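You operate a simulated robot arm through the tools that you are given. There is no shell and no other tool. Be economical: measure what you need, move in short steps, check, and stop when the job is done.

The job below is to be done with a simulated robot arm. You get a single attempt, and the scene is never put back.

JOB
Put head two's blue hoop away and click on the hoop that the yellow card names.
Fine: it is one of the two that lie on the table before heads three and four; switch head two off before you touch a hoop and leave it off; the blue hoop goes in the green drawer; shut it; do not start.

It is judged by the outcome, as a careful person would: the job done as asked, and still so three seconds after it is handed in. It fails if anything else is knocked over, pushed out of place, dropped, spilled or broken.

ROBOT AND FRAMES
A 7-joint arm with a two-finger parallel gripper on a trunk, on a base that drives. Base frame: it is fixed to the floor where the robot stands at the start and does not move with it; the origin is under the middle of the robot, x ahead of it, y to its left, z up; the surface under the hand at the start is at about z = 0.82. Units: m, degrees, N and s.
Its first joint turns from -166.0 to 166.0 degrees. Places, roughly: green drawer [0.7, 0.3, 0.6]; head two [0.8, -0.2, 1.3]; hoop arms of head two [0.7, -0.2, 1]; inside the green drawer [0.7, 0.3, 0.6]; long machine [1, -0.4, 0.6]; switch of head four [0.8, -1.2, 1.4]; switch of head one [0.8, 0.3, 1.4]; switch of head three [0.8, -0.7, 1.4]; switch of head two [0.8, -0.2, 1.4]. Payload 1.57 kg.
Tool frame: the origin (TCP) lies between the finger pads and is the grasp point; the fingertips stand 0.03 m ahead of it; z points along the fingers, y is the line along which they close. Largest opening 0.08 m; finger width 0.017, thickness 0.012; the body of the gripper, 0.04 by 0.082 m, starts 0.08 m behind the TCP.
Orientation is told as [roll, pitch, yaw] about the base's x, y, z axes, in that order, counted from this pose: with the fingers straight down and closing along the base's y, the tool's x points along the base's -x, its y along +y and its z along -z.

CONTROLS
- The arm moves only by the tool jog_arm. Its argument "targets" is a list that holds one entry, the list of rows, each a list of 7 numbers: the turn, a rotation vector about the base's x, y, z in units of 8 degrees (1.0 is 8 degrees), then the shift along the base's x, y, z in units of 20 mm (1.0 is 20 mm), then the gripper command, from -1 (shut) to 1 (fully open), values between in proportion. In form: [[[rx, ry, rz, dx, dy, dz, hand], ...]]. A call has 1 to 8 rows; each row shifts and turns the commanded pose from where the row before left it. A call with a number of a shift or a turn outside -1 to 1 is refused whole. A row lasts 0.2 s, in which the tool goes at most 0.05 m and 8.6 degrees; a call with a longer step from one row to the next is refused whole, and so is a gripper value outside its range. A pose out of reach is approached as far as the arm can. The call stops where the force on the tool passes 40 N (or 10 N more than at its start, if that is more) or the arm is blocked; 0.2 s more then pass. The fingers move at their own pace (about 0.153 m/s each) and stop on an object; they squeeze with about 22 N. The grip force told is the motor's: it shows also when the fingers shut on nothing. Time passes only in rows, and 0.2 s behind the last, so rows that do not move let the fingers close. The reply holds the time, the measured pose of the TCP, the force on the tool along the base axes, the opening and the grip force, in the units named above and with some noise, with the torque about the TCP (base axes, N m) and any sound that the robot's microphone picked up.
- Cameras (640 x 400 px; columns grow to the right, rows downward): "scene" is now at [-0.0233, 0.1452, 1.3916]; the picture's right is [-0.42, -0.91, 0.00], its down [-0.42, 0.19, -0.89] and it looks along [0.80, -0.37, -0.46] (base axes); focal length 214 px, centre (320, 200). "wrist" rides on the gripper at [0.072, -0.007, -0.122] in the tool frame; the picture's right is [0.09, 1.00, 0.00], its down [-0.84, 0.08, -0.54] and it looks along [-0.54, 0.05, 0.84] (tool axes); focal length 238 px, centre (320, 200). There is no depth. A picture from a camera that has moved, and an enlarged one, comes with that camera's place and axes in the base frame and with its lens. The place of the scene camera against the robot may be out by one fixed shift of up to 0.018 m in any direction.
- snapshot(camera): a new picture of that camera. No time passes.
- drive_base(legs): drives the robot by 1 to 6 legs, each [ahead, left, turn to the left] in m, m and degrees, along the robot's own axes; the way and the turn of a leg run together, so that a leg with both is an arc; at most 1.5 m and 180 degrees a leg. The arm and the cameras ride along, it lands a little off, and it stops where it bumps. It gives what a move gives.
- turn_head(pan, tilt): turns the head with the scene camera to pan (to the left, within 143 degrees either way) and tilt (down, from -29 to 69), counted from straight ahead of the robot. It gives what a move gives.
- zoom(camera, box): a new picture of the part [left, top, right, bottom] of that camera's present view, enlarged. No time passes.
- sign_off(): hands the job in; it is judged then, once.

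Work in short steps. Places have to be worked out from the pictures, the camera data and where the tool is seen: move nearer, look again, correct. Check each grasp and each placing, and mend what went wrong. You have 120 turns and 78 pictures in all, those below and enlarged ones among them. Open the gripper and draw the arm clear of the work before you hand the job in, unless the task says otherwise.

The tools are called after "Emit:" as name(argument=value, ...) on one line, values as JSON. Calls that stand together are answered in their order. jog_arm: Moves the arm, as the interface text tells. Its arguments: {"type":"object","properties":{"targets":{"type":"array","items":{"type":"array","items":{"type":"array","items":{"type":"number"}}}}},"required":["targets"]} The other tools are called the same way: drive_base (legs) drives the base; turn_head (pan, tilt) turns the head that bears the scene camera; snapshot (camera) takes a picture; zoom (camera, box) takes an enlarged picture of a part of a camera's view; sign_off () hands the job in.

At the start:

```text
time_s: 0.0
position: [0.4653, -0.3271, 1.5389]
orientation: [0.0, 0.0, -0.1]
contact_force: [-1.0, 0.4, -1.2]
wrist_torque: [-0.01, -0.01, 0.03]
gripper_width: 0.0799
finger_force: 0.1
robot x, y, heading: [-0.0011, -0.0019, 0.2]
head pan, tilt: [-24.9, 27.5]
```

scene: 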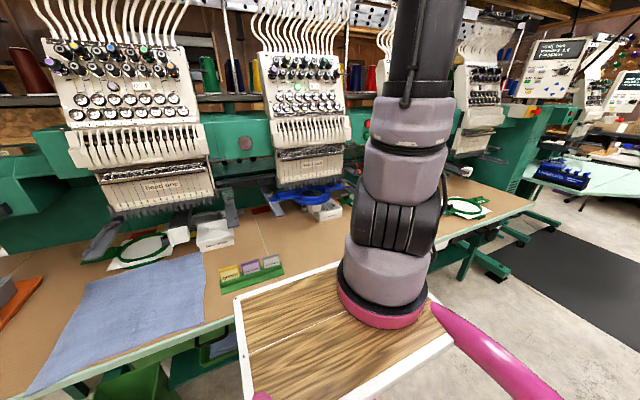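
wrist: 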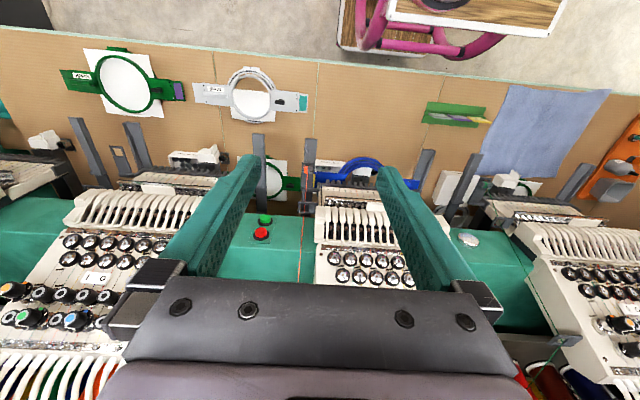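

I see the machine, head two with a blue hoop, and a card rack. First I read the cards and look closer at head two.

Emit:
zoom(camera="scene", box=[210, 240, 300, 300])

Emit:
zoom(camera="scene", box=[240, 40, 370, 230])

Emit:
zoom(camera="wrist", box=[50, 30, 330, 220])

```text
6.67 times, centred on (255, 270) of scene
camera zoom: at [-0.0233, 0.1452, 1.3916], right [-0.42, -0.91, 0.0], down [-0.42, 0.19, -0.89], along [0.8, -0.37, -0.46], focal length 1430 px, centre (753, -267)
```

zoom: 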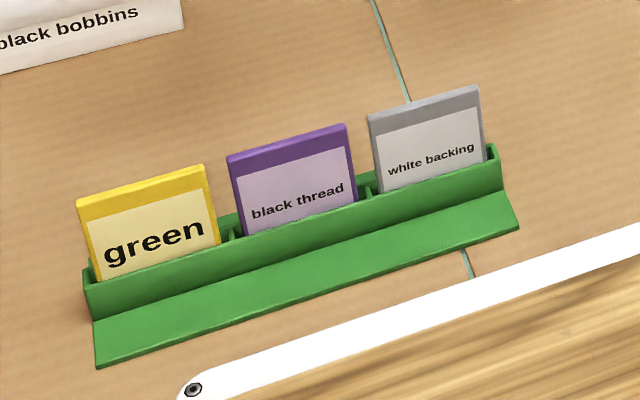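

```text
2.11 times, centred on (305, 135) of scene
camera zoom: at [-0.0233, 0.1452, 1.3916], right [-0.42, -0.91, 0.0], down [-0.42, 0.19, -0.89], along [0.8, -0.37, -0.46], focal length 452 px, centre (352, 337)
```

zoom: 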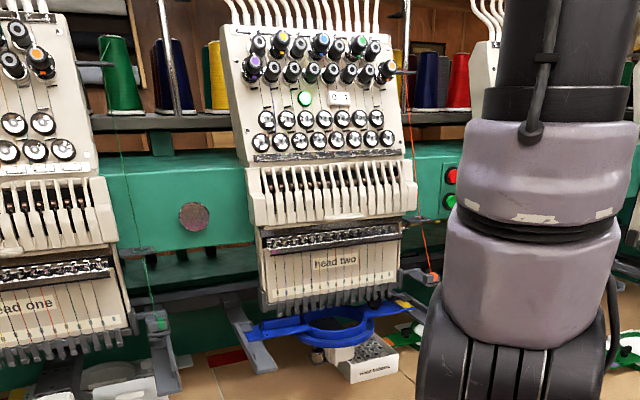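

```text
2.11 times, centred on (190, 125) of wrist
camera zoom: at [0.3943, -0.3334, 1.6609], right [-0.09, 1.0, 0.0], down [0.84, 0.08, 0.54], along [0.54, 0.05, -0.84], focal length 502 px, centre (594, 358)
```

zoom: 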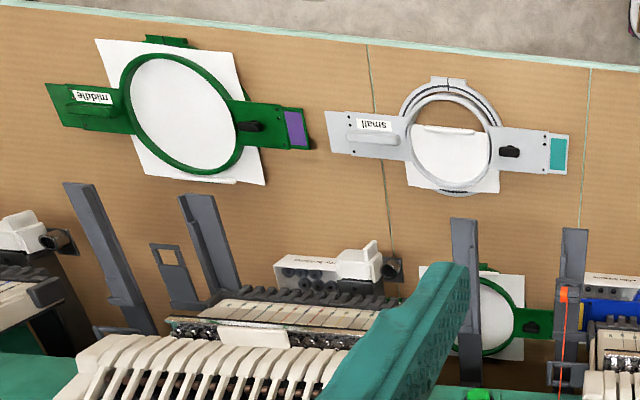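

The yellow card says "green"; the green hoop ("middle") lies in front of head three/four. I look at other parts of the scene with the head.

Emit:
turn_head(pan=-15, tilt=0)

Emit:
snapshot(camera="scene")

Emit:
turn_head(pan=20, tilt=55)

Emit:
snapshot(camera="scene")

```text
time_s: 0.9
position: [0.4636, -0.3273, 1.5381]
orientation: [0.0, -0.1, 0.0]
contact_force: [0.3, -0.1, 1.1]
wrist_torque: [-0.01, -0.03, -0.01]
gripper_width: 0.0802
finger_force: 0.0
robot x, y, heading: [0.0001, 0.0015, -0.0]
head pan, tilt: [-15.0, 0.0]
```

```text
72 pictures are left
camera scene: at [-0.0193, 0.1603, 1.436], right [-0.26, -0.97, 0.0], down [0.0, 0.0, -1.0], along [0.97, -0.26, 0.0], focal length 214 px, centre (320, 200)
```

scene: 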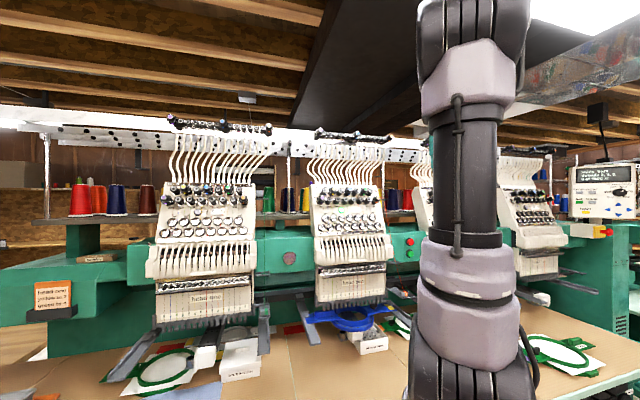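

```text
time_s: 2.2
position: [0.4648, -0.3281, 1.5387]
orientation: [0.0, -0.1, 0.0]
contact_force: [-0.2, 0.5, -0.5]
wrist_torque: [0.03, -0.02, 0.01]
gripper_width: 0.0798
finger_force: 0.0
robot x, y, heading: [-0.0034, 0.0028, -0.1]
head pan, tilt: [20.0, 55.0]
```

```text
71 pictures are left
camera scene: at [-0.0384, 0.2083, 1.3517], right [0.34, -0.94, 0.0], down [-0.77, -0.28, -0.57], along [0.54, 0.2, -0.82], focal length 214 px, centre (320, 200)
```

scene: 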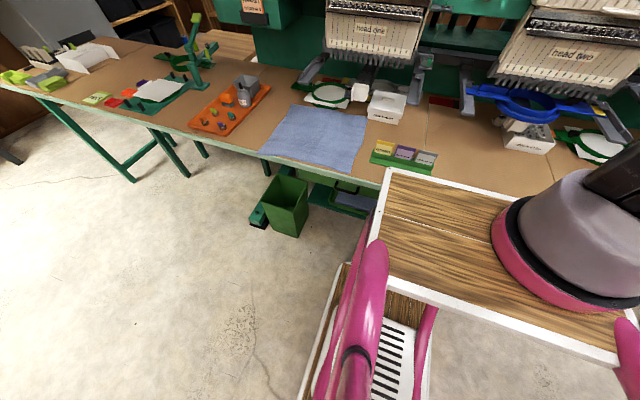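

The drawer is under the table by the cloth; I zoom on it, on the notice on the left and on the head-two switch area.

Emit:
zoom(camera="scene", box=[220, 120, 420, 245])

Emit:
turn_head(pan=0, tilt=0)

Emit:
zoom(camera="scene", box=[340, 120, 480, 220])

Emit:
zoom(camera="scene", box=[90, 250, 190, 320])

```text
3.20 times, centred on (320, 182) of scene
camera zoom: at [-0.0384, 0.2083, 1.3517], right [0.34, -0.94, 0.0], down [-0.77, -0.28, -0.57], along [0.54, 0.2, -0.82], focal length 686 px, centre (320, 256)
```

zoom: 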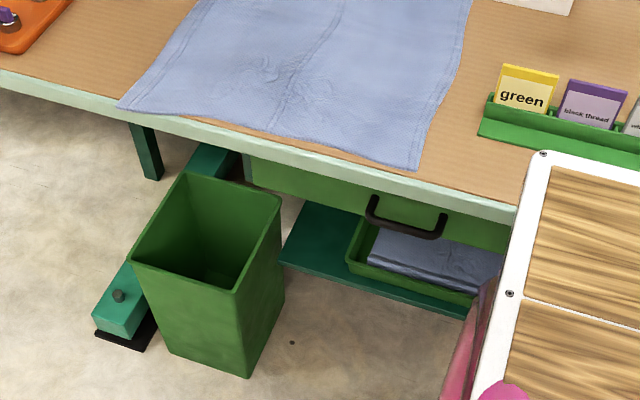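

```text
time_s: 3.4
position: [0.4653, -0.3259, 1.5387]
orientation: [0.1, -0.1, -0.1]
contact_force: [0.1, 0.1, -0.7]
wrist_torque: [0.01, 0.0, -0.02]
gripper_width: 0.0801
finger_force: 0.0
robot x, y, heading: [-0.0018, -0.0036, -0.1]
head pan, tilt: [0.0, 0.0]
```

```text
4.00 times, centred on (410, 170) of scene
camera zoom: at [-0.0162, 0.1836, 1.436], right [0.0, -1.0, 0.0], down [0.0, 0.0, -1.0], along [1.0, 0.0, 0.0], focal length 858 px, centre (-40, 320)
```

zoom: 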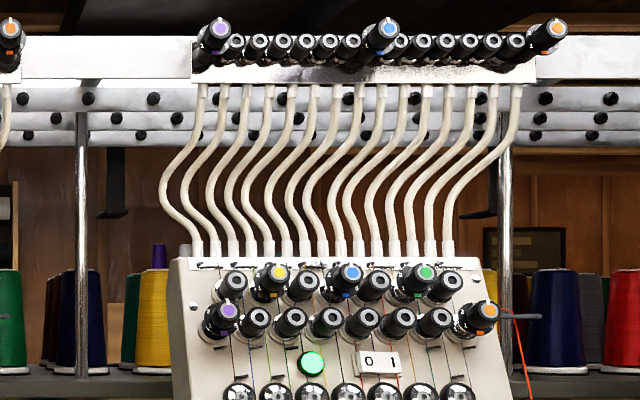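

```text
5.71 times, centred on (140, 285) of scene
camera zoom: at [-0.0162, 0.1836, 1.436], right [0.0, -1.0, 0.0], down [0.0, 0.0, -1.0], along [1.0, 0.0, 0.0], focal length 1226 px, centre (1349, -286)
```

zoom: 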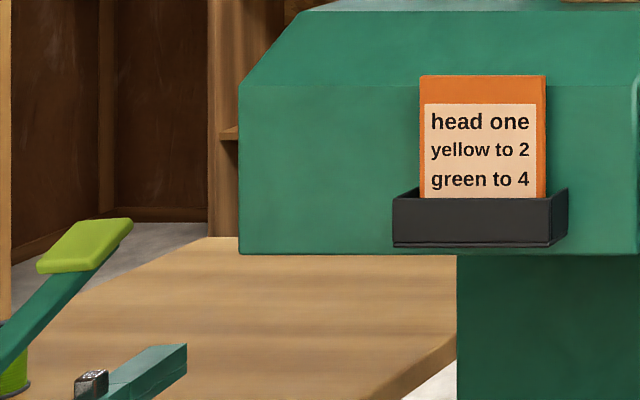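

The switch "0 | 1" sits at about (0.77, -0.2, 1.40), lamp green = on. I tilt the tool to point ahead (pitch -90) and shut the gripper, moving level with the switch.

Emit:
jog_arm(targets=[[[0, -1, 0, 0, 0.5, -0.5, -1], [0, -1, 0, 0, 0.5, -0.5, -1], [0, -1, 0, 0, 0.5, -0.5, -1], [0, -1, 0, 0, 0.5, -0.5, -1], [0, -1, 0, 0, 0.5, -0.5, -1], [0, -1, 0, 0, 0.5, -0.5, -1]]])

Emit:
jog_arm(targets=[[[0, -1, 0, 0, 0.5, -0.5, -1], [0, -1, 0, 0, 0.5, -0.5, -1], [0, -1, 0, 0, 0.5, -0.5, -1], [0, -1, 0, 0, 0.5, -0.5, -1], [0, -1, 0, 0, 0.5, -0.5, -1], [0, -0.25, 0, 0, 0.5, -0.5, -1]]])

Emit:
snapshot(camera="wrist")

Emit:
snapshot(camera="scene")

```text
time_s: 4.8
position: [0.466, -0.2669, 1.4763]
orientation: [0.0, -48.2, -0.1]
contact_force: [0.7, -0.2, -1.1]
wrist_torque: [0.0, 0.01, -0.01]
gripper_width: 0.0
finger_force: 21.3
robot x, y, heading: [0.0018, -0.0018, -0.2]
head pan, tilt: [0.0, 0.0]
```

```text
time_s: 6.2
position: [0.4683, -0.2325, 1.4733]
orientation: [38.9, -89.9, -38.8]
contact_force: [0.2, 0.3, -0.3]
wrist_torque: [-0.04, 0.03, 0.01]
gripper_width: 0.0
finger_force: 21.1
out of reach, approached as far as the arm can: row 5, 6
robot x, y, heading: [0.0025, -0.0036, 0.3]
head pan, tilt: [0.0, 0.0]
```

```text
67 pictures are left
camera wrist: at [0.3492, -0.2396, 1.4019], right [0.0, 1.0, -0.09], down [-0.54, 0.08, 0.84], along [0.84, 0.05, 0.54], focal length 238 px, centre (320, 200)
```

wrist: 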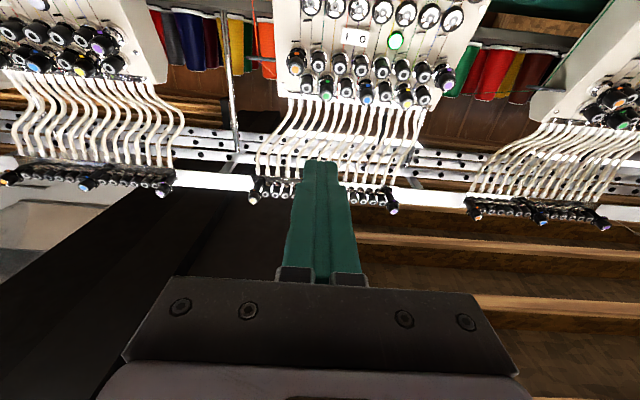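

```text
66 pictures are left
camera scene: at [-0.0162, 0.1839, 1.436], right [0.0, -1.0, 0.0], down [0.0, 0.0, -1.0], along [1.0, 0.0, 0.0], focal length 214 px, centre (320, 200)
```

scene: 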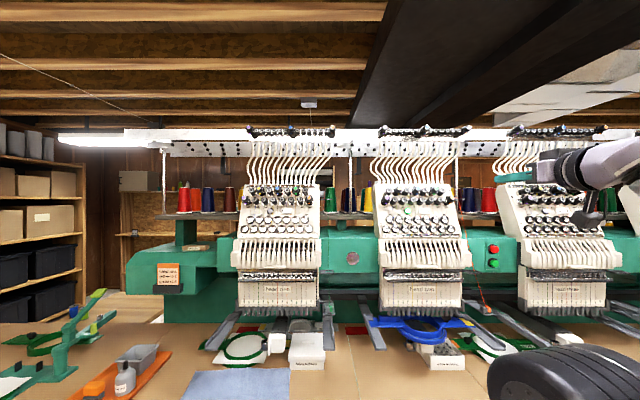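

The switch ray from the wrist agrees: about (0.77, -0.19, 1.385). I approach to x≈0.63 for a closer look.

Emit:
jog_arm(targets=[[[0, 0, 0, 1, 0.2, -0.2, -1], [0, 0, 0, 1, 0.2, -0.2, -1], [0, 0, 0, 1, 0.2, -0.2, -1], [0, 0, 0, 1, 0.2, -0.2, -1], [0, 0, 0, 1, 0.2, -0.2, -1], [0, 0, 0, 1, 0.2, -0.2, -1], [0, 0, 0, 1, 0.1, -0.2, -1], [0, 0, 0, 0, 0, 0, -1]]])

Emit:
snapshot(camera="wrist")

Emit:
zoom(camera="scene", box=[370, 160, 470, 260])

```text
time_s: 8.0
position: [0.6112, -0.2098, 1.4518]
orientation: [-143.2, -90.0, 143.2]
contact_force: [-0.5, 0.1, -0.4]
wrist_torque: [0.03, 0.0, 0.01]
gripper_width: 0.0002
finger_force: 20.9
out of reach, approached as far as the arm can: row 1, 3
robot x, y, heading: [0.0034, 0.0002, 0.1]
head pan, tilt: [0.0, 0.0]
```

```text
65 pictures are left
camera wrist: at [0.4906, -0.2174, 1.3797], right [0.0, 1.0, -0.09], down [-0.54, 0.08, 0.84], along [0.84, 0.05, 0.54], focal length 238 px, centre (320, 200)
```

wrist: 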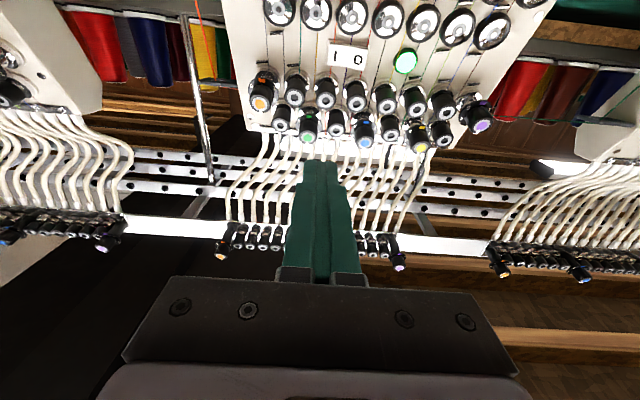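

```text
4.00 times, centred on (420, 210) of scene
camera zoom: at [-0.0164, 0.1836, 1.436], right [0.0, -1.0, 0.0], down [0.0, 0.0, -1.0], along [1.0, 0.0, 0.0], focal length 858 px, centre (-80, 160)
```

zoom: 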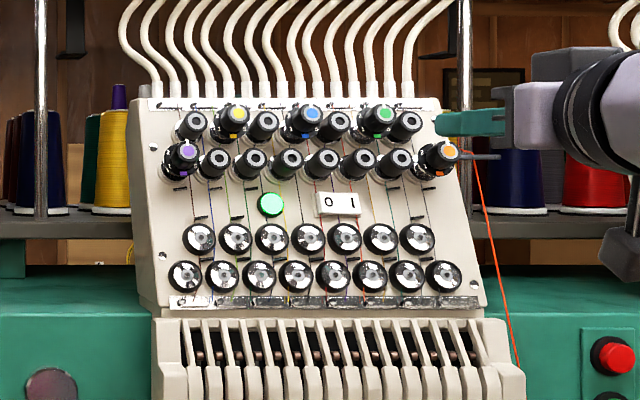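

Triangulated switch: about (0.77, -0.188, 1.384); its "0" end is at y≈-0.174. I line up there first.

Emit:
jog_arm(targets=[[[0, 0, 0, 0, 0.45, -0.85, -1], [0, 0, 0, 0, 0.45, -0.85, -1], [0, 0, 0, 0, 0.45, -0.85, -1], [0, 0, 0, 0, 0.45, -0.85, -1], [0, 0, 0, 1, 0, 0, -1], [0, 0, 0, 1, 0, 0, -1], [0, 0, 0, 1, 0, 0, -1], [0, 0, 0, 0, 0, 0, -1]]])

Emit:
snapshot(camera="wrist")

Emit:
zoom(camera="scene", box=[370, 160, 470, 260])

```text
time_s: 9.8
position: [0.7002, -0.1896, 1.4211]
orientation: [92.9, -89.9, -93.0]
contact_force: [-0.1, 0.3, -0.2]
wrist_torque: [0.04, 0.02, 0.02]
gripper_width: 0.0001
finger_force: 20.9
out of reach, approached as far as the arm can: row 2, 3, 4
robot x, y, heading: [0.0023, 0.0028, -0.0]
head pan, tilt: [0.0, 0.0]
```

```text
63 pictures are left
camera wrist: at [0.5804, -0.1969, 1.349], right [0.0, 1.0, -0.09], down [-0.54, 0.08, 0.84], along [0.84, 0.05, 0.54], focal length 238 px, centre (320, 200)
```

wrist: 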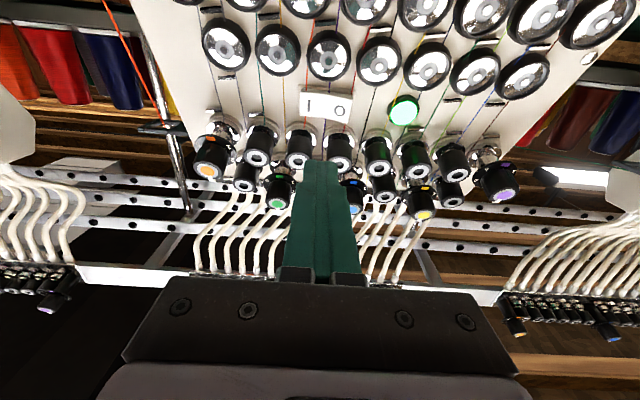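

```text
4.00 times, centred on (420, 210) of scene
camera zoom: at [-0.0163, 0.1836, 1.436], right [0.0, -1.0, 0.0], down [0.0, 0.0, -1.0], along [1.0, 0.0, 0.0], focal length 858 px, centre (-80, 160)
```

zoom: 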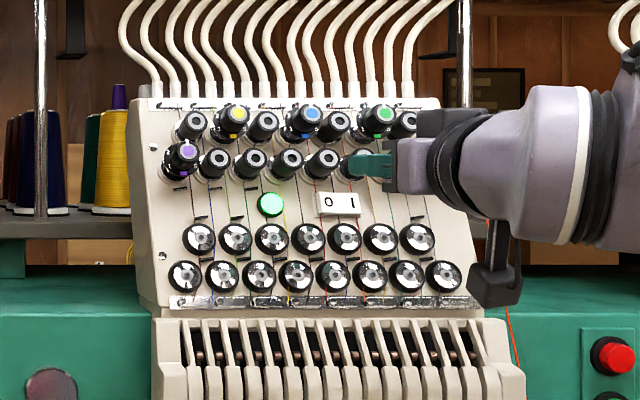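

The fingertip is level with the knobs (tip x≈0.73), too high. I back off a little, lower 37 mm and shift left.

Emit:
jog_arm(targets=[[[0, 0, 0, -1, 0, 0, -1], [0, 0, 0, -0.5, 0, 0, -1], [0, 0, 0, 0, 0.4, -0.4, -1], [0, 0, 0, 0, 0.4, -0.4, -1], [0, 0, 0, 0, 0, -0.5, -1], [0, 0, 0, 0, 0, -0.5, -1], [0, 0, 0, 0, 0, 0, -1]]])

```text
time_s: 11.4
position: [0.677, -0.1772, 1.3904]
orientation: [23.5, -89.9, -23.6]
contact_force: [-0.2, -1.2, 0.4]
wrist_torque: [-0.01, -0.01, 0.01]
gripper_width: 0.0002
finger_force: 21.5
out of reach, approached as far as the arm can: row 6
robot x, y, heading: [-0.0014, -0.0003, -0.1]
head pan, tilt: [0.0, 0.0]
```

Nearly aligned; small correction, then forward 40 mm and look.

Emit:
jog_arm(targets=[[[0, 0, 0, 0, 0.1, -0.3, -1], [0, 0, 0, 1, 0, 0, -1], [0, 0, 0, 1, 0, 0, -1], [0, 0, 0, 0, 0, 0, -1]]])

Emit:
zoom(camera="wrist", box=[220, 40, 420, 200])

Emit:
zoom(camera="scene", box=[380, 180, 460, 230])

```text
time_s: 12.4
position: [0.7209, -0.1744, 1.3852]
orientation: [153.2, -90.0, -153.1]
contact_force: [0.8, -0.1, -1.0]
wrist_torque: [0.01, 0.01, 0.03]
gripper_width: 0.0
finger_force: 21.4
out of reach, approached as far as the arm can: row 1
robot x, y, heading: [-0.0001, -0.0028, -0.1]
head pan, tilt: [0.0, 0.0]
```

```text
2.50 times, centred on (320, 120) of wrist
camera zoom: at [0.5992, -0.182, 1.3145], right [0.0, 1.0, -0.09], down [-0.54, 0.08, 0.84], along [0.84, 0.05, 0.54], focal length 596 px, centre (320, 400)
```

zoom: 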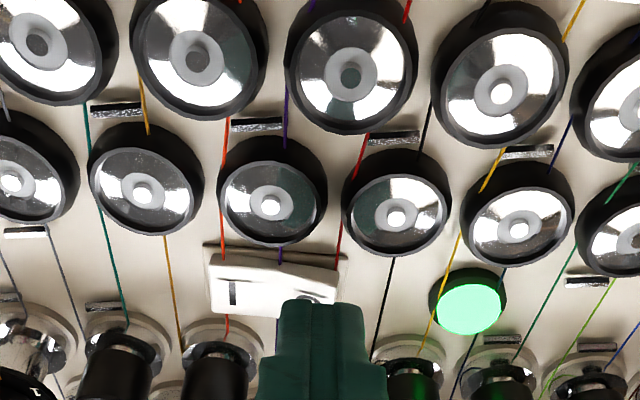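

```text
8.00 times, centred on (420, 205) of scene
camera zoom: at [-0.0163, 0.1836, 1.436], right [0.0, -1.0, 0.0], down [0.0, 0.0, -1.0], along [1.0, 0.0, 0.0], focal length 1716 px, centre (-480, 160)
```

zoom: 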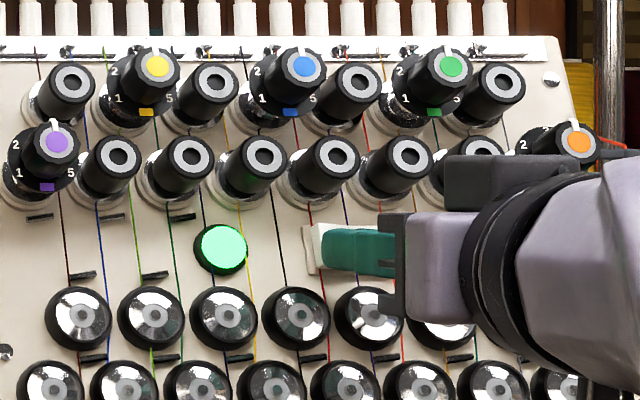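

The fingertip stands before the "0" end. I press forward gently.

Emit:
jog_arm(targets=[[[0, 0, 0, 0.5, 0, 0, -1], [0, 0, 0, 0.4, 0, 0, -1], [0, 0, 0, 0.3, 0, 0, -1], [0, 0, 0, 0.3, 0, 0, -1]]])

Emit:
zoom(camera="wrist", box=[220, 40, 420, 200])

```text
time_s: 13.0
position: [0.7318, -0.176, 1.3862]
orientation: [89.6, -89.9, -89.5]
contact_force: [-31.7, 4.1, 10.5]
wrist_torque: [-0.08, -0.05, -0.18]
gripper_width: 0.0
finger_force: 21.4
robot x, y, heading: [0.0007, -0.0002, 0.3]
head pan, tilt: [0.0, 0.0]
stopped in row 3: the force on the tool passed its limit at 54 N (the readings are from after the stop); the commanded pose is now the measured one
```

```text
2.50 times, centred on (320, 120) of wrist
camera zoom: at [0.6109, -0.1821, 1.315], right [0.0, 1.0, -0.09], down [-0.54, 0.08, 0.84], along [0.84, 0.05, 0.54], focal length 596 px, centre (320, 400)
```

zoom: 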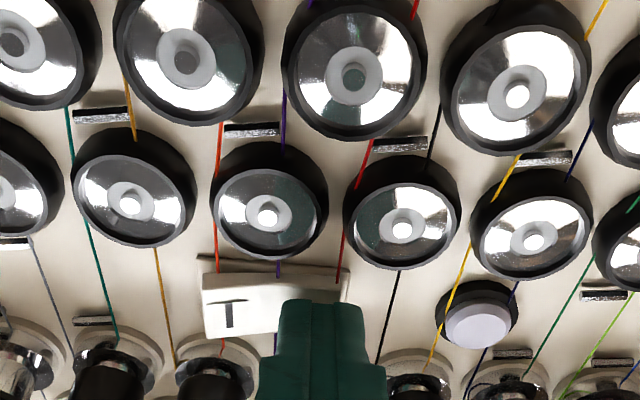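

Lamp is out: head two is off. I back out, and look at the hoop area with the head camera (arm now at right).

Emit:
jog_arm(targets=[[[0, 0, 0, -1, 0, 0, -1], [0, 0, 0, -1, 0, 0, -1], [0, 0, 0, -1, 0, 0, -1], [0, 0, 0, -1, 0, 0, -1], [0, 0, 0, -1, 0, 0, -1], [0, 0, 0, -1, 0, 0, -1], [0, 0, 0, -1, 0, 0, -1], [0, 0, 0, 0, 0, 0, -1]]])

Emit:
turn_head(pan=-25, tilt=30)

Emit:
zoom(camera="scene", box=[230, 100, 430, 225])

```text
time_s: 14.8
position: [0.6328, -0.1907, 1.4239]
orientation: [17.3, -89.7, -17.2]
contact_force: [0.5, -0.4, 1.1]
wrist_torque: [-0.01, 0.0, -0.02]
gripper_width: 0.0
finger_force: 21.0
out of reach, approached as far as the arm can: row 3, 4, 5, 6, 7
robot x, y, heading: [0.0009, 0.0015, -0.1]
head pan, tilt: [0.0, 0.0]
```

```text
time_s: 15.8
position: [0.634, -0.1911, 1.4243]
orientation: [21.2, -89.7, -21.1]
contact_force: [-0.1, 0.4, 0.2]
wrist_torque: [0.01, 0.02, 0.05]
gripper_width: 0.0002
finger_force: 21.2
robot x, y, heading: [0.0027, -0.0006, 0.0]
head pan, tilt: [-25.0, 30.0]
```

```text
3.20 times, centred on (330, 162) of scene
camera zoom: at [-0.0245, 0.1455, 1.3878], right [-0.42, -0.91, 0.0], down [-0.45, 0.21, -0.87], along [0.79, -0.37, -0.5], focal length 686 px, centre (288, 320)
```

zoom: 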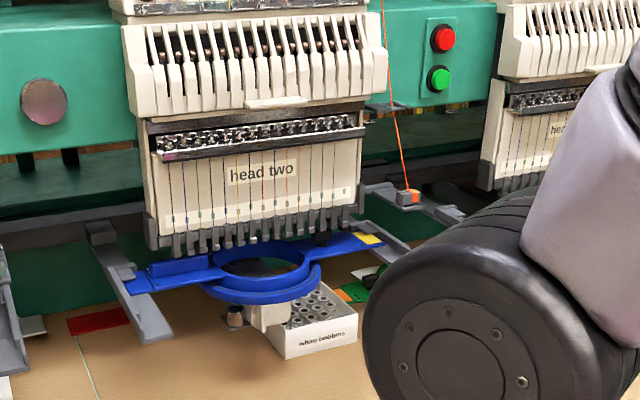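

Blue hoop spans two grey arms with a tab on each. I bring the tool back down-pointing and lower, for a closer wrist-camera view of the hoop.

Emit:
jog_arm(targets=[[[0, 1, 0, -1, 0, 0, -1], [0, 1, 0, -1, 0, 0, -1], [0, 1, 0, -1, 0, 0, -1], [0, 1, 0, -1, 0, 0, -1], [0, 1, 0, -1, 0, -0.5, -1], [0, 1, 0, -1, 0, -0.5, -1], [0, 1, 0, -1, 0, -0.5, -1], [0, 1, 0, -1, 0, -0.5, -1]]])

Emit:
snapshot(camera="wrist")

```text
time_s: 17.6
position: [0.4719, -0.1908, 1.3852]
orientation: [0.2, -25.7, -0.1]
contact_force: [-0.4, 0.7, 0.6]
wrist_torque: [0.0, -0.02, 0.0]
gripper_width: 0.0001
finger_force: 21.2
robot x, y, heading: [-0.0003, 0.0027, 0.2]
head pan, tilt: [-25.0, 30.0]
```

```text
57 pictures are left
camera wrist: at [0.3552, -0.1986, 1.464], right [-0.08, 1.0, -0.04], down [0.52, 0.08, 0.85], along [0.85, 0.05, -0.52], focal length 238 px, centre (320, 200)
```

wrist: 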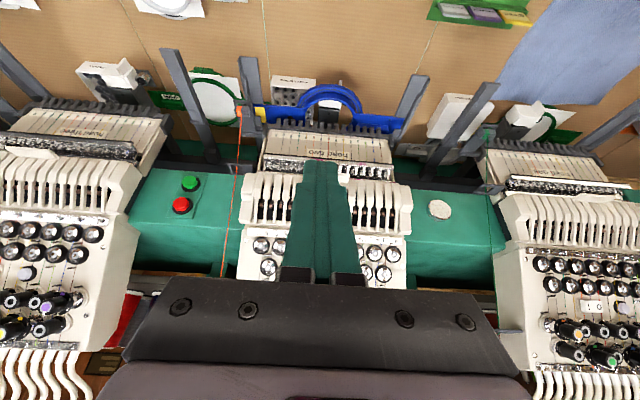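

Hoop spans about y -0.325…0.01, tabs x≈0.737, front rim x≈0.66. I lower the hand for a flatter, closer view.

Emit:
jog_arm(targets=[[[0, 0, 0, -0.2, 0, -1, -1], [0, 0, 0, -0.2, 0, -1, -1], [0, 0, 0, -0.2, 0, -1, -1], [0, 0, 0, -0.2, 0, -1, -1], [0, 0, 0, -0.2, 0, -1, -1], [0, 0, 0, -0.2, 0, -1, -1], [0, 0, 0, -0.2, 0, -1, -1], [0, 0, 0, -0.2, 0, -1, -1]]])

Emit:
jog_arm(targets=[[[0, -1, 0, 0, 0, -1, -1], [0, -1, 0, 0, 0, -1, -1], [0, -1, 0, 0, 0, -1, -1], [0, -1, 0, 0, 0, -1, -1], [0, 0, 0, 0, 0, 0, -1]]])

Emit:
snapshot(camera="wrist")

Emit:
snapshot(camera="scene")

```text
time_s: 19.4
position: [0.4514, -0.1989, 1.2542]
orientation: [0.1, -25.8, -0.1]
contact_force: [-0.4, 0.4, -0.5]
wrist_torque: [0.0, 0.01, 0.01]
gripper_width: 0.0
finger_force: 21.4
out of reach, approached as far as the arm can: row 7, 8
robot x, y, heading: [0.0005, 0.0021, 0.2]
head pan, tilt: [-25.0, 30.0]
```

```text
time_s: 20.6
position: [0.5138, -0.2794, 1.3046]
orientation: [0.3, -57.7, -0.2]
contact_force: [0.2, -0.5, -0.3]
wrist_torque: [-0.01, 0.01, 0.0]
gripper_width: 0.0
finger_force: 21.2
out of reach, approached as far as the arm can: row 1, 2, 3, 4
robot x, y, heading: [0.0011, -0.0003, -0.1]
head pan, tilt: [-25.0, 30.0]
```

```text
56 pictures are left
camera wrist: at [0.3736, -0.2866, 1.3093], right [-0.05, 1.0, -0.08], down [-0.01, 0.07, 1.0], along [1.0, 0.05, 0.01], focal length 238 px, centre (320, 200)
```

wrist: 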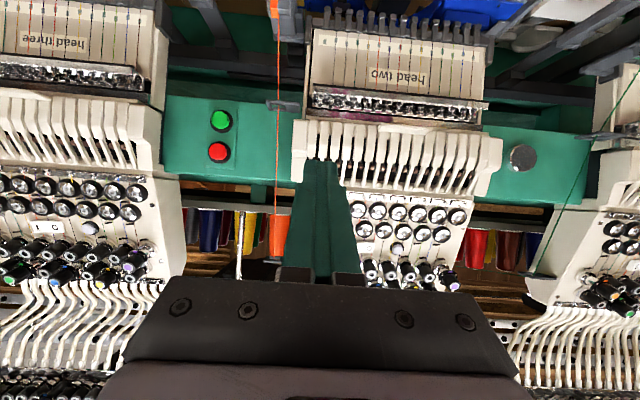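

```text
55 pictures are left
camera scene: at [-0.0246, 0.1456, 1.3877], right [-0.42, -0.91, 0.0], down [-0.45, 0.21, -0.87], along [0.78, -0.37, -0.5], focal length 214 px, centre (320, 200)
```

scene: 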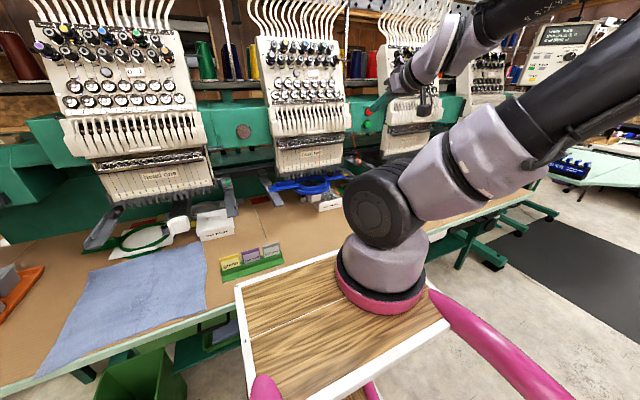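

The arm is too close in at this stand to reach low with a flat tool. I drive back 0.3 m and look.

Emit:
drive_base(legs=[[-0.3, 0, 0]])

Emit:
turn_head(pan=0, tilt=35)

Emit:
snapshot(camera="scene")

```text
time_s: 22.6
position: [0.2119, -0.2774, 1.3053]
orientation: [0.3, -57.6, 0.0]
contact_force: [-1.0, -0.6, 0.3]
wrist_torque: [-0.01, 0.0, 0.0]
gripper_width: 0.0001
finger_force: 21.4
robot x, y, heading: [-0.3054, -0.0024, 0.1]
head pan, tilt: [-25.0, 30.0]
```

```text
time_s: 23.5
position: [0.2123, -0.2777, 1.3053]
orientation: [0.3, -57.6, 0.0]
contact_force: [0.0, -0.1, -0.7]
wrist_torque: [0.0, -0.02, -0.02]
gripper_width: 0.0
finger_force: 21.2
robot x, y, heading: [-0.3018, 0.0001, 0.2]
head pan, tilt: [0.0, 35.0]
```

```text
54 pictures are left
camera scene: at [-0.3215, 0.1831, 1.3799], right [0.0, -1.0, 0.0], down [-0.57, 0.0, -0.82], along [0.82, 0.0, -0.57], focal length 214 px, centre (320, 200)
```

scene: 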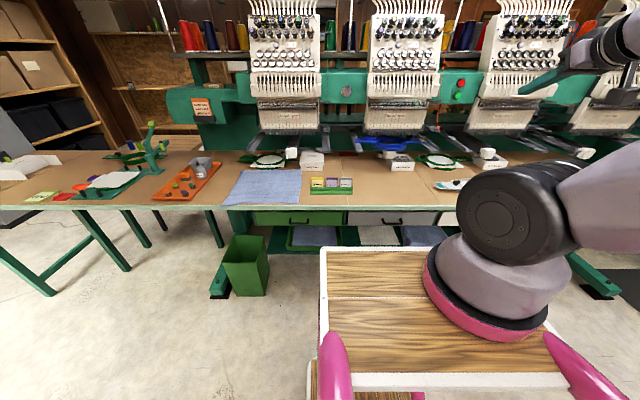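

The green drawer and a grey drawer next to it are visible. Zooming on both.

Emit:
zoom(camera="scene", box=[210, 195, 460, 300])

```text
2.56 times, centred on (335, 248) of scene
camera zoom: at [-0.3215, 0.1831, 1.3799], right [0.0, -1.0, 0.0], down [-0.57, 0.0, -0.82], along [0.82, 0.0, -0.57], focal length 549 px, centre (282, 78)
```

zoom: 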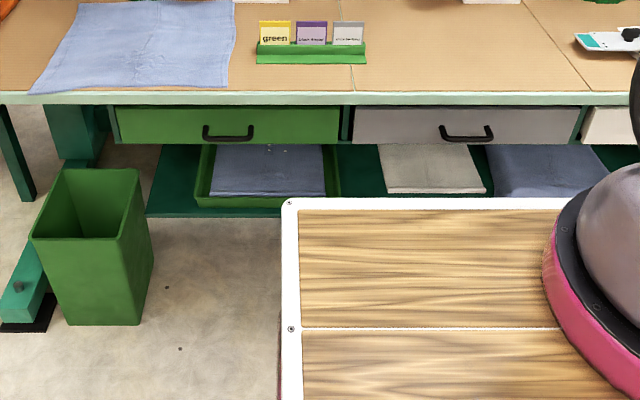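

Green drawer: handle near (0.415, 0.28, 0.75), width about 0.4 m. Now I bring the hand in front of the blue hoop for a close look.

Emit:
jog_arm(targets=[[[0, 0.5, 0, 1, 0.75, -0.9, -1], [0, 0.5, 0, 1, 0.75, -0.9, -1], [0, 0.5, 0, 1, 0.75, -0.9, -1], [0, 0.5, 0, 1, 0.75, -0.9, -1], [0, 0, 0, 1, 0.75, -0.9, -1], [0, 0, 0, 1, 0.75, -0.9, -1], [0, 0, 0, 1, 0.75, -0.9, -1], [0, 0, 0, 1, 0.75, -0.9, -1]]])

Emit:
snapshot(camera="wrist")

```text
time_s: 25.3
position: [0.3728, -0.1657, 1.1614]
orientation: [0.1, -41.7, -1.0]
contact_force: [1.5, 9.7, -0.1]
wrist_torque: [-0.66, 0.17, -0.61]
gripper_width: 0.0
finger_force: 21.9
robot x, y, heading: [-0.3047, -0.0012, 0.1]
head pan, tilt: [0.0, 35.0]
```

```text
52 pictures are left
camera wrist: at [0.2388, -0.1714, 1.2052], right [-0.05, 1.0, -0.06], down [0.27, 0.07, 0.96], along [0.96, 0.03, -0.27], focal length 238 px, centre (320, 200)
```

wrist: 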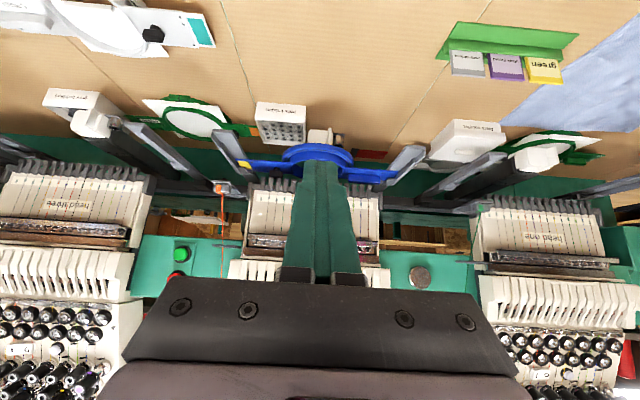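

There's a 10 N side force; I check whether it persists before going on.

Emit:
jog_arm(targets=[[[0, 0, 0, 0, 0, 0, -1], [0, 0, 0, 0, 0, 0, -1]]])

Emit:
turn_head(pan=-20, tilt=20)

Emit:
snapshot(camera="scene")

```text
time_s: 25.9
position: [0.3729, -0.1607, 1.1618]
orientation: [0.3, -41.8, 0.0]
contact_force: [0.1, 0.8, -0.5]
wrist_torque: [0.03, 0.01, 0.0]
gripper_width: 0.0
finger_force: 21.1
robot x, y, heading: [-0.302, 0.0031, 0.5]
head pan, tilt: [0.0, 35.0]
```

```text
time_s: 26.7
position: [0.3723, -0.1587, 1.1613]
orientation: [0.2, -41.7, -0.1]
contact_force: [-0.3, 0.1, -0.5]
wrist_torque: [0.0, 0.01, 0.01]
gripper_width: 0.0
finger_force: 21.3
robot x, y, heading: [-0.3048, 0.003, 0.1]
head pan, tilt: [-20.0, 20.0]
```

```text
51 pictures are left
camera scene: at [-0.3219, 0.1514, 1.4037], right [-0.34, -0.94, 0.0], down [-0.32, 0.12, -0.94], along [0.88, -0.32, -0.34], focal length 214 px, centre (320, 200)
```

scene: 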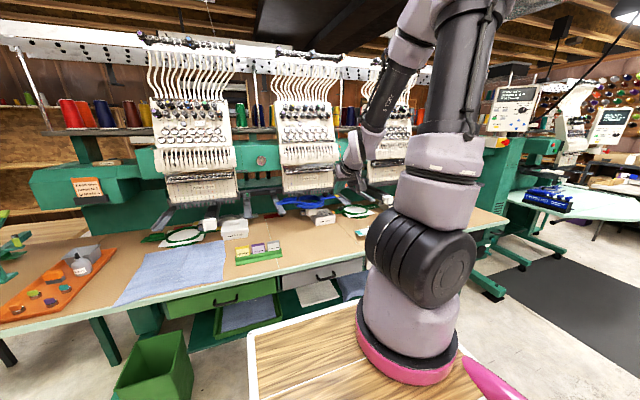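

Force was a transient. I zoom on the hoop from here.

Emit:
zoom(camera="wrist", box=[200, 100, 440, 250])

Emit:
zoom(camera="scene", box=[260, 170, 360, 235])

```text
2.67 times, centred on (320, 175) of wrist
camera zoom: at [0.2389, -0.1675, 1.205], right [-0.07, 1.0, -0.06], down [0.26, 0.07, 0.96], along [0.96, 0.05, -0.27], focal length 636 px, centre (320, 267)
```

zoom: 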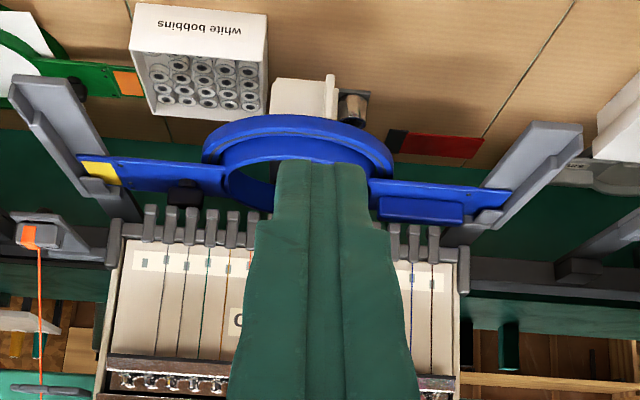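

```text
6.15 times, centred on (310, 202) of scene
camera zoom: at [-0.3219, 0.1514, 1.4037], right [-0.34, -0.94, 0.0], down [-0.32, 0.12, -0.94], along [0.88, -0.32, -0.34], focal length 1320 px, centre (382, 185)
```

zoom: 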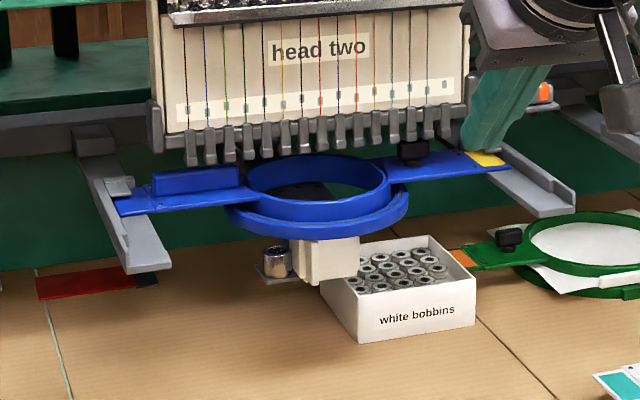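

Blue hoop: tabs at x≈0.74, z≈0.995; ring front at x≈0.68; sewing arm under its middle. I'll grip the rim right of the sewing arm (y≈-0.225), tool pointing ahead with fingers closing vertically. First re-orient in place.

Emit:
jog_arm(targets=[[[0, -1, 0, 0.5, -0.4, -0.5, -1], [0, -1, 0, 0.5, -0.4, -0.5, -1], [0, -1, 0, 0.5, -0.4, -0.5, -1], [0, -1, 0, 0.5, -0.4, -0.5, -1], [0, -1, 0, 0.5, -0.4, -0.5, -1], [0, -1, 0, 0.5, -0.4, -0.5, -1], [0, 0, 0, 0, -0.4, -1, -1], [0, 0, 0, 0, -0.4, -1, -1]]])

Emit:
jog_arm(targets=[[[1, 0, 0, 0, 0, 0, -1], [1, 0, 0, 0, 0, 0, -1], [1, 0, 0, 0, 0, 0, -1], [1, 0, 0, 0, 0, 0, -1], [1, 0, 0, 0, 0, 0, -1], [1, 0, 0, 0, 0, 0, -1]]])

Emit:
jog_arm(targets=[[[1, 0, 0, 0, 0, -0.5, -1], [1, 0, 0, 0, 0, -0.5, -1], [1, 0, 0, 0, 0, -0.5, -1], [1, 0, 0, 0, 0, -0.5, -1], [1, 0, 0, 0, 0, -0.5, -1], [0.25, 0, 0, 0, 0, -0.5, 1], [0, 0, 0, 0, 0, 0, 1]]])

Emit:
snapshot(camera="wrist")

```text
time_s: 28.5
position: [0.4525, -0.2293, 1.0635]
orientation: [4.6, -89.7, -4.4]
contact_force: [-0.3, 0.8, 0.0]
wrist_torque: [0.04, -0.01, 0.0]
gripper_width: 0.0003
finger_force: 21.1
out of reach, approached as far as the arm can: row 2, 3
robot x, y, heading: [-0.3065, 0.002, 0.2]
head pan, tilt: [-20.0, 20.0]
```

```text
time_s: 29.9
position: [0.4546, -0.2284, 1.0646]
orientation: [90.1, -41.8, -89.4]
contact_force: [-0.4, -0.7, -0.4]
wrist_torque: [0.0, 0.01, 0.0]
gripper_width: 0.0
finger_force: 21.0
robot x, y, heading: [-0.3056, -0.0015, 0.1]
head pan, tilt: [-20.0, 20.0]
```

```text
time_s: 31.5
position: [0.4523, -0.2285, 1.0041]
orientation: [90.4, 0.1, -89.7]
contact_force: [-0.4, 0.7, -0.4]
wrist_torque: [0.01, 0.0, -0.01]
gripper_width: 0.08
finger_force: 0.0
robot x, y, heading: [-0.3053, 0.0001, 0.3]
head pan, tilt: [-20.0, 20.0]
```

```text
48 pictures are left
camera wrist: at [0.3312, -0.1578, 0.9979], right [-0.01, 0.09, 1.0], down [-0.54, -0.84, 0.07], along [0.84, -0.54, 0.05], focal length 238 px, centre (320, 200)
```

wrist: 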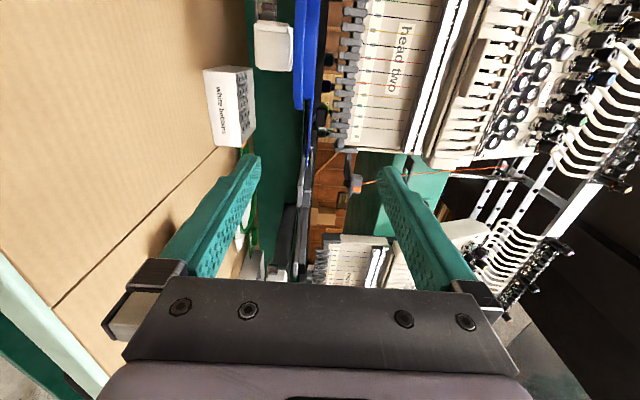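

Side view shows the hoop edge-on between finger heights. I zoom for the exact rim height and gap to the sewing arm.

Emit:
zoom(camera="wrist", box=[230, 0, 400, 170])

```text
2.35 times, centred on (315, 85) of wrist
camera zoom: at [0.3312, -0.1578, 0.9979], right [-0.01, 0.09, 1.0], down [-0.54, -0.84, 0.07], along [0.84, -0.54, 0.05], focal length 561 px, centre (332, 471)
```

zoom: 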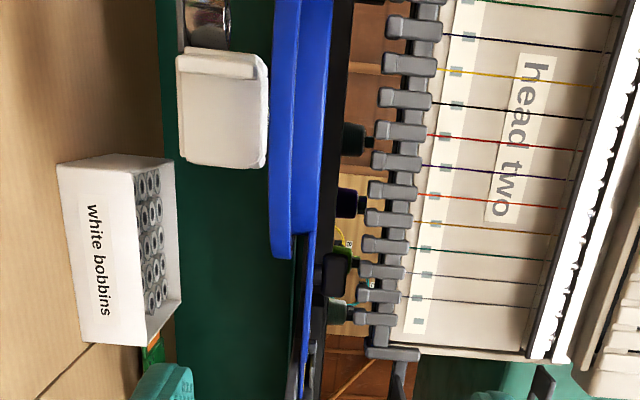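

Rim stack spans z≈0.966–0.998; sewing arm ends at y≈-0.184. I align to y=-0.215, z=0.982, and advance in two stages.

Emit:
jog_arm(targets=[[[0, 0, 0, 1, 0.35, -0.55, 0.5], [0, 0, 0, 1, 0.35, -0.55, 0.5], [0, 0, 0, 1, 0, 0, 0.5], [0, 0, 0, 1, 0, 0, 0.5], [0, 0, 0, 1, 0, 0, 0.5], [0, 0, 0, 1, 0, 0, 0.5], [0, 0, 0, 1, 0, 0, 0.5], [0, 0, 0, 1, 0, 0, 0.5]]])

Emit:
snapshot(camera="wrist")

```text
time_s: 33.3
position: [0.6132, -0.2148, 0.9832]
orientation: [90.2, 0.0, -89.7]
contact_force: [0.8, 1.0, -0.5]
wrist_torque: [0.03, 0.03, -0.01]
gripper_width: 0.06
finger_force: 0.0
robot x, y, heading: [-0.3036, -0.0001, 0.1]
head pan, tilt: [-20.0, 20.0]
```

```text
46 pictures are left
camera wrist: at [0.4911, -0.1443, 0.9763], right [0.0, 0.09, 1.0], down [-0.54, -0.84, 0.07], along [0.84, -0.54, 0.05], focal length 238 px, centre (320, 200)
```

wrist: 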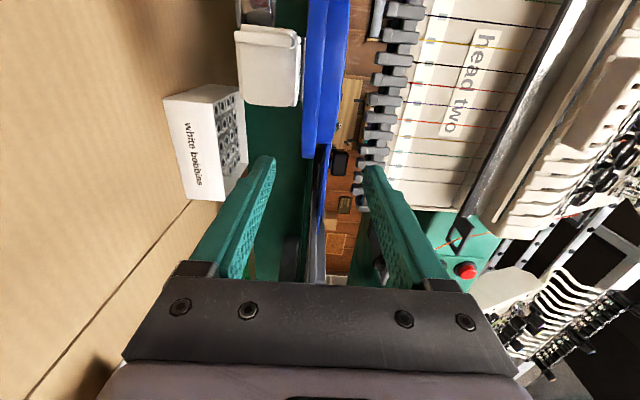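

Well centred between fingers. Advance 80 mm.

Emit:
jog_arm(targets=[[[0, 0, 0, 1, 0, 0, 0.5], [0, 0, 0, 1, 0, 0, 0.5], [0, 0, 0, 1, 0, 0, 0.5], [0, 0, 0, 1, 0, 0, 0.5], [0, 0, 0, 0, 0, 0, 0.5]]])

Emit:
zoom(camera="wrist", box=[220, 0, 420, 200])

```text
time_s: 34.5
position: [0.6918, -0.2152, 0.9814]
orientation: [90.2, 0.1, -89.7]
contact_force: [0.1, 0.3, -0.5]
wrist_torque: [0.0, 0.04, 0.01]
gripper_width: 0.0602
finger_force: 0.1
robot x, y, heading: [-0.2986, 0.0016, 0.2]
head pan, tilt: [-20.0, 20.0]
```

```text
2.00 times, centred on (320, 100) of wrist
camera zoom: at [0.5711, -0.1431, 0.9753], right [0.0, 0.09, 1.0], down [-0.54, -0.84, 0.07], along [0.84, -0.53, 0.05], focal length 477 px, centre (320, 400)
```

zoom: 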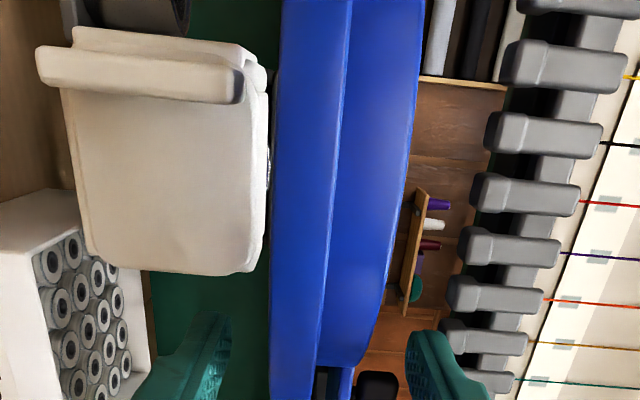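

Fingers straddle the rim with clearance from the sewing arm. Close the gripper.

Emit:
jog_arm(targets=[[[0, 0, 0, 0, 0, 0, 0], [0, 0, 0, 0, 0, 0, -1], [0, 0, 0, 0, 0, 0, -1], [0, 0, 0, 0, 0, 0, -1]]])

Emit:
snapshot(camera="wrist")

```text
time_s: 35.5
position: [0.6916, -0.2137, 0.98]
orientation: [90.2, 0.0, -89.7]
contact_force: [0.3, -0.4, -2.0]
wrist_torque: [0.01, 0.06, -0.04]
gripper_width: 0.0274
finger_force: 21.5
robot x, y, heading: [-0.3041, -0.0036, 0.1]
head pan, tilt: [-20.0, 20.0]
```

```text
44 pictures are left
camera wrist: at [0.5709, -0.1431, 0.9751], right [0.0, 0.09, 1.0], down [-0.54, -0.84, 0.07], along [0.84, -0.53, 0.05], focal length 238 px, centre (320, 200)
```

wrist: 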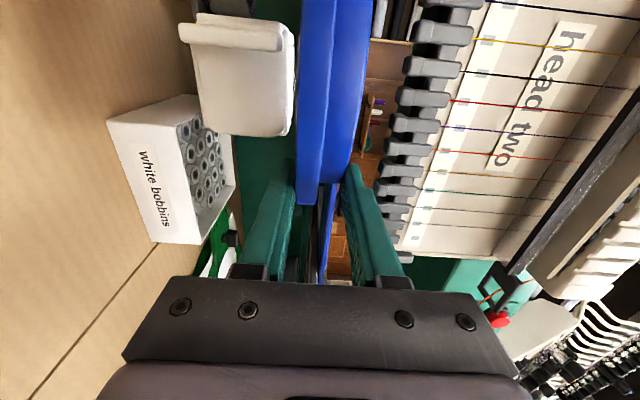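

Gripped at 27 mm. I pull straight back in small steps.

Emit:
jog_arm(targets=[[[0, 0, 0, -0.3, 0, 0, -1], [0, 0, 0, -0.4, 0, 0, -1], [0, 0, 0, -0.5, 0, 0, -1], [0, 0, 0, -0.5, 0, 0, -1]]])

Emit:
snapshot(camera="wrist")

```text
time_s: 36.5
position: [0.6581, -0.2138, 0.9823]
orientation: [90.3, -0.1, -89.6]
contact_force: [1.2, 1.2, -0.5]
wrist_torque: [-0.1, 0.06, 0.02]
gripper_width: 0.0277
finger_force: 21.3
robot x, y, heading: [-0.3016, -0.0012, 0.2]
head pan, tilt: [-20.0, 20.0]
```

```text
43 pictures are left
camera wrist: at [0.5372, -0.1425, 0.976], right [-0.01, 0.09, 1.0], down [-0.54, -0.84, 0.07], along [0.84, -0.53, 0.05], focal length 238 px, centre (320, 200)
```

wrist: 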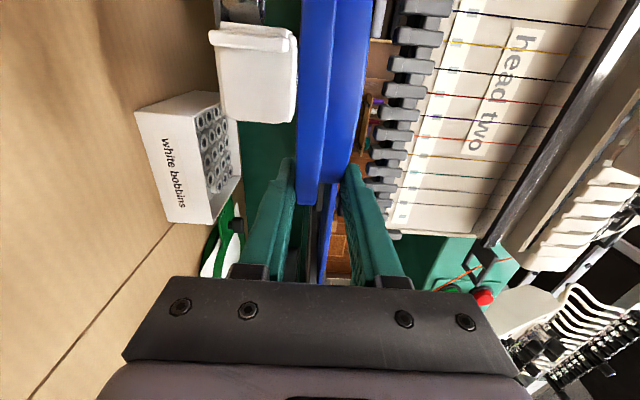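

The hoop slides freely with the hand. Continue pulling 160 mm.

Emit:
jog_arm(targets=[[[0, 0, 0, -1, 0, 0, -1], [0, 0, 0, -1, 0, 0, -1], [0, 0, 0, -1, 0, 0, -1], [0, 0, 0, -1, 0, 0, -1], [0, 0, 0, -1, 0, 0, -1], [0, 0, 0, -1, 0, 0, -1], [0, 0, 0, -1, 0, 0, -1], [0, 0, 0, -1, 0, 0, -1]]])

Emit:
turn_head(pan=-15, tilt=35)

Emit:
snapshot(camera="scene")

```text
time_s: 38.3
position: [0.4981, -0.2141, 0.9838]
orientation: [90.4, 0.0, -89.6]
contact_force: [0.6, 0.2, -0.1]
wrist_torque: [-0.07, 0.06, -0.02]
gripper_width: 0.0278
finger_force: 22.2
robot x, y, heading: [-0.3018, 0.0011, 0.3]
head pan, tilt: [-20.0, 20.0]
```

```text
time_s: 39.1
position: [0.4999, -0.2143, 0.9828]
orientation: [90.2, 0.0, -89.7]
contact_force: [-0.2, 0.3, -0.1]
wrist_torque: [-0.03, 0.03, 0.02]
gripper_width: 0.0278
finger_force: 21.7
robot x, y, heading: [-0.305, -0.0016, -0.1]
head pan, tilt: [-15.0, 35.0]
```

```text
42 pictures are left
camera scene: at [-0.3243, 0.1603, 1.38], right [-0.26, -0.97, 0.0], down [-0.55, 0.15, -0.82], along [0.79, -0.21, -0.57], focal length 214 px, centre (320, 200)
```

scene: 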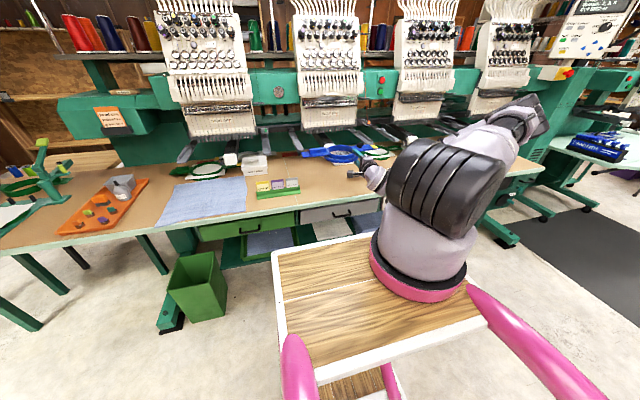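

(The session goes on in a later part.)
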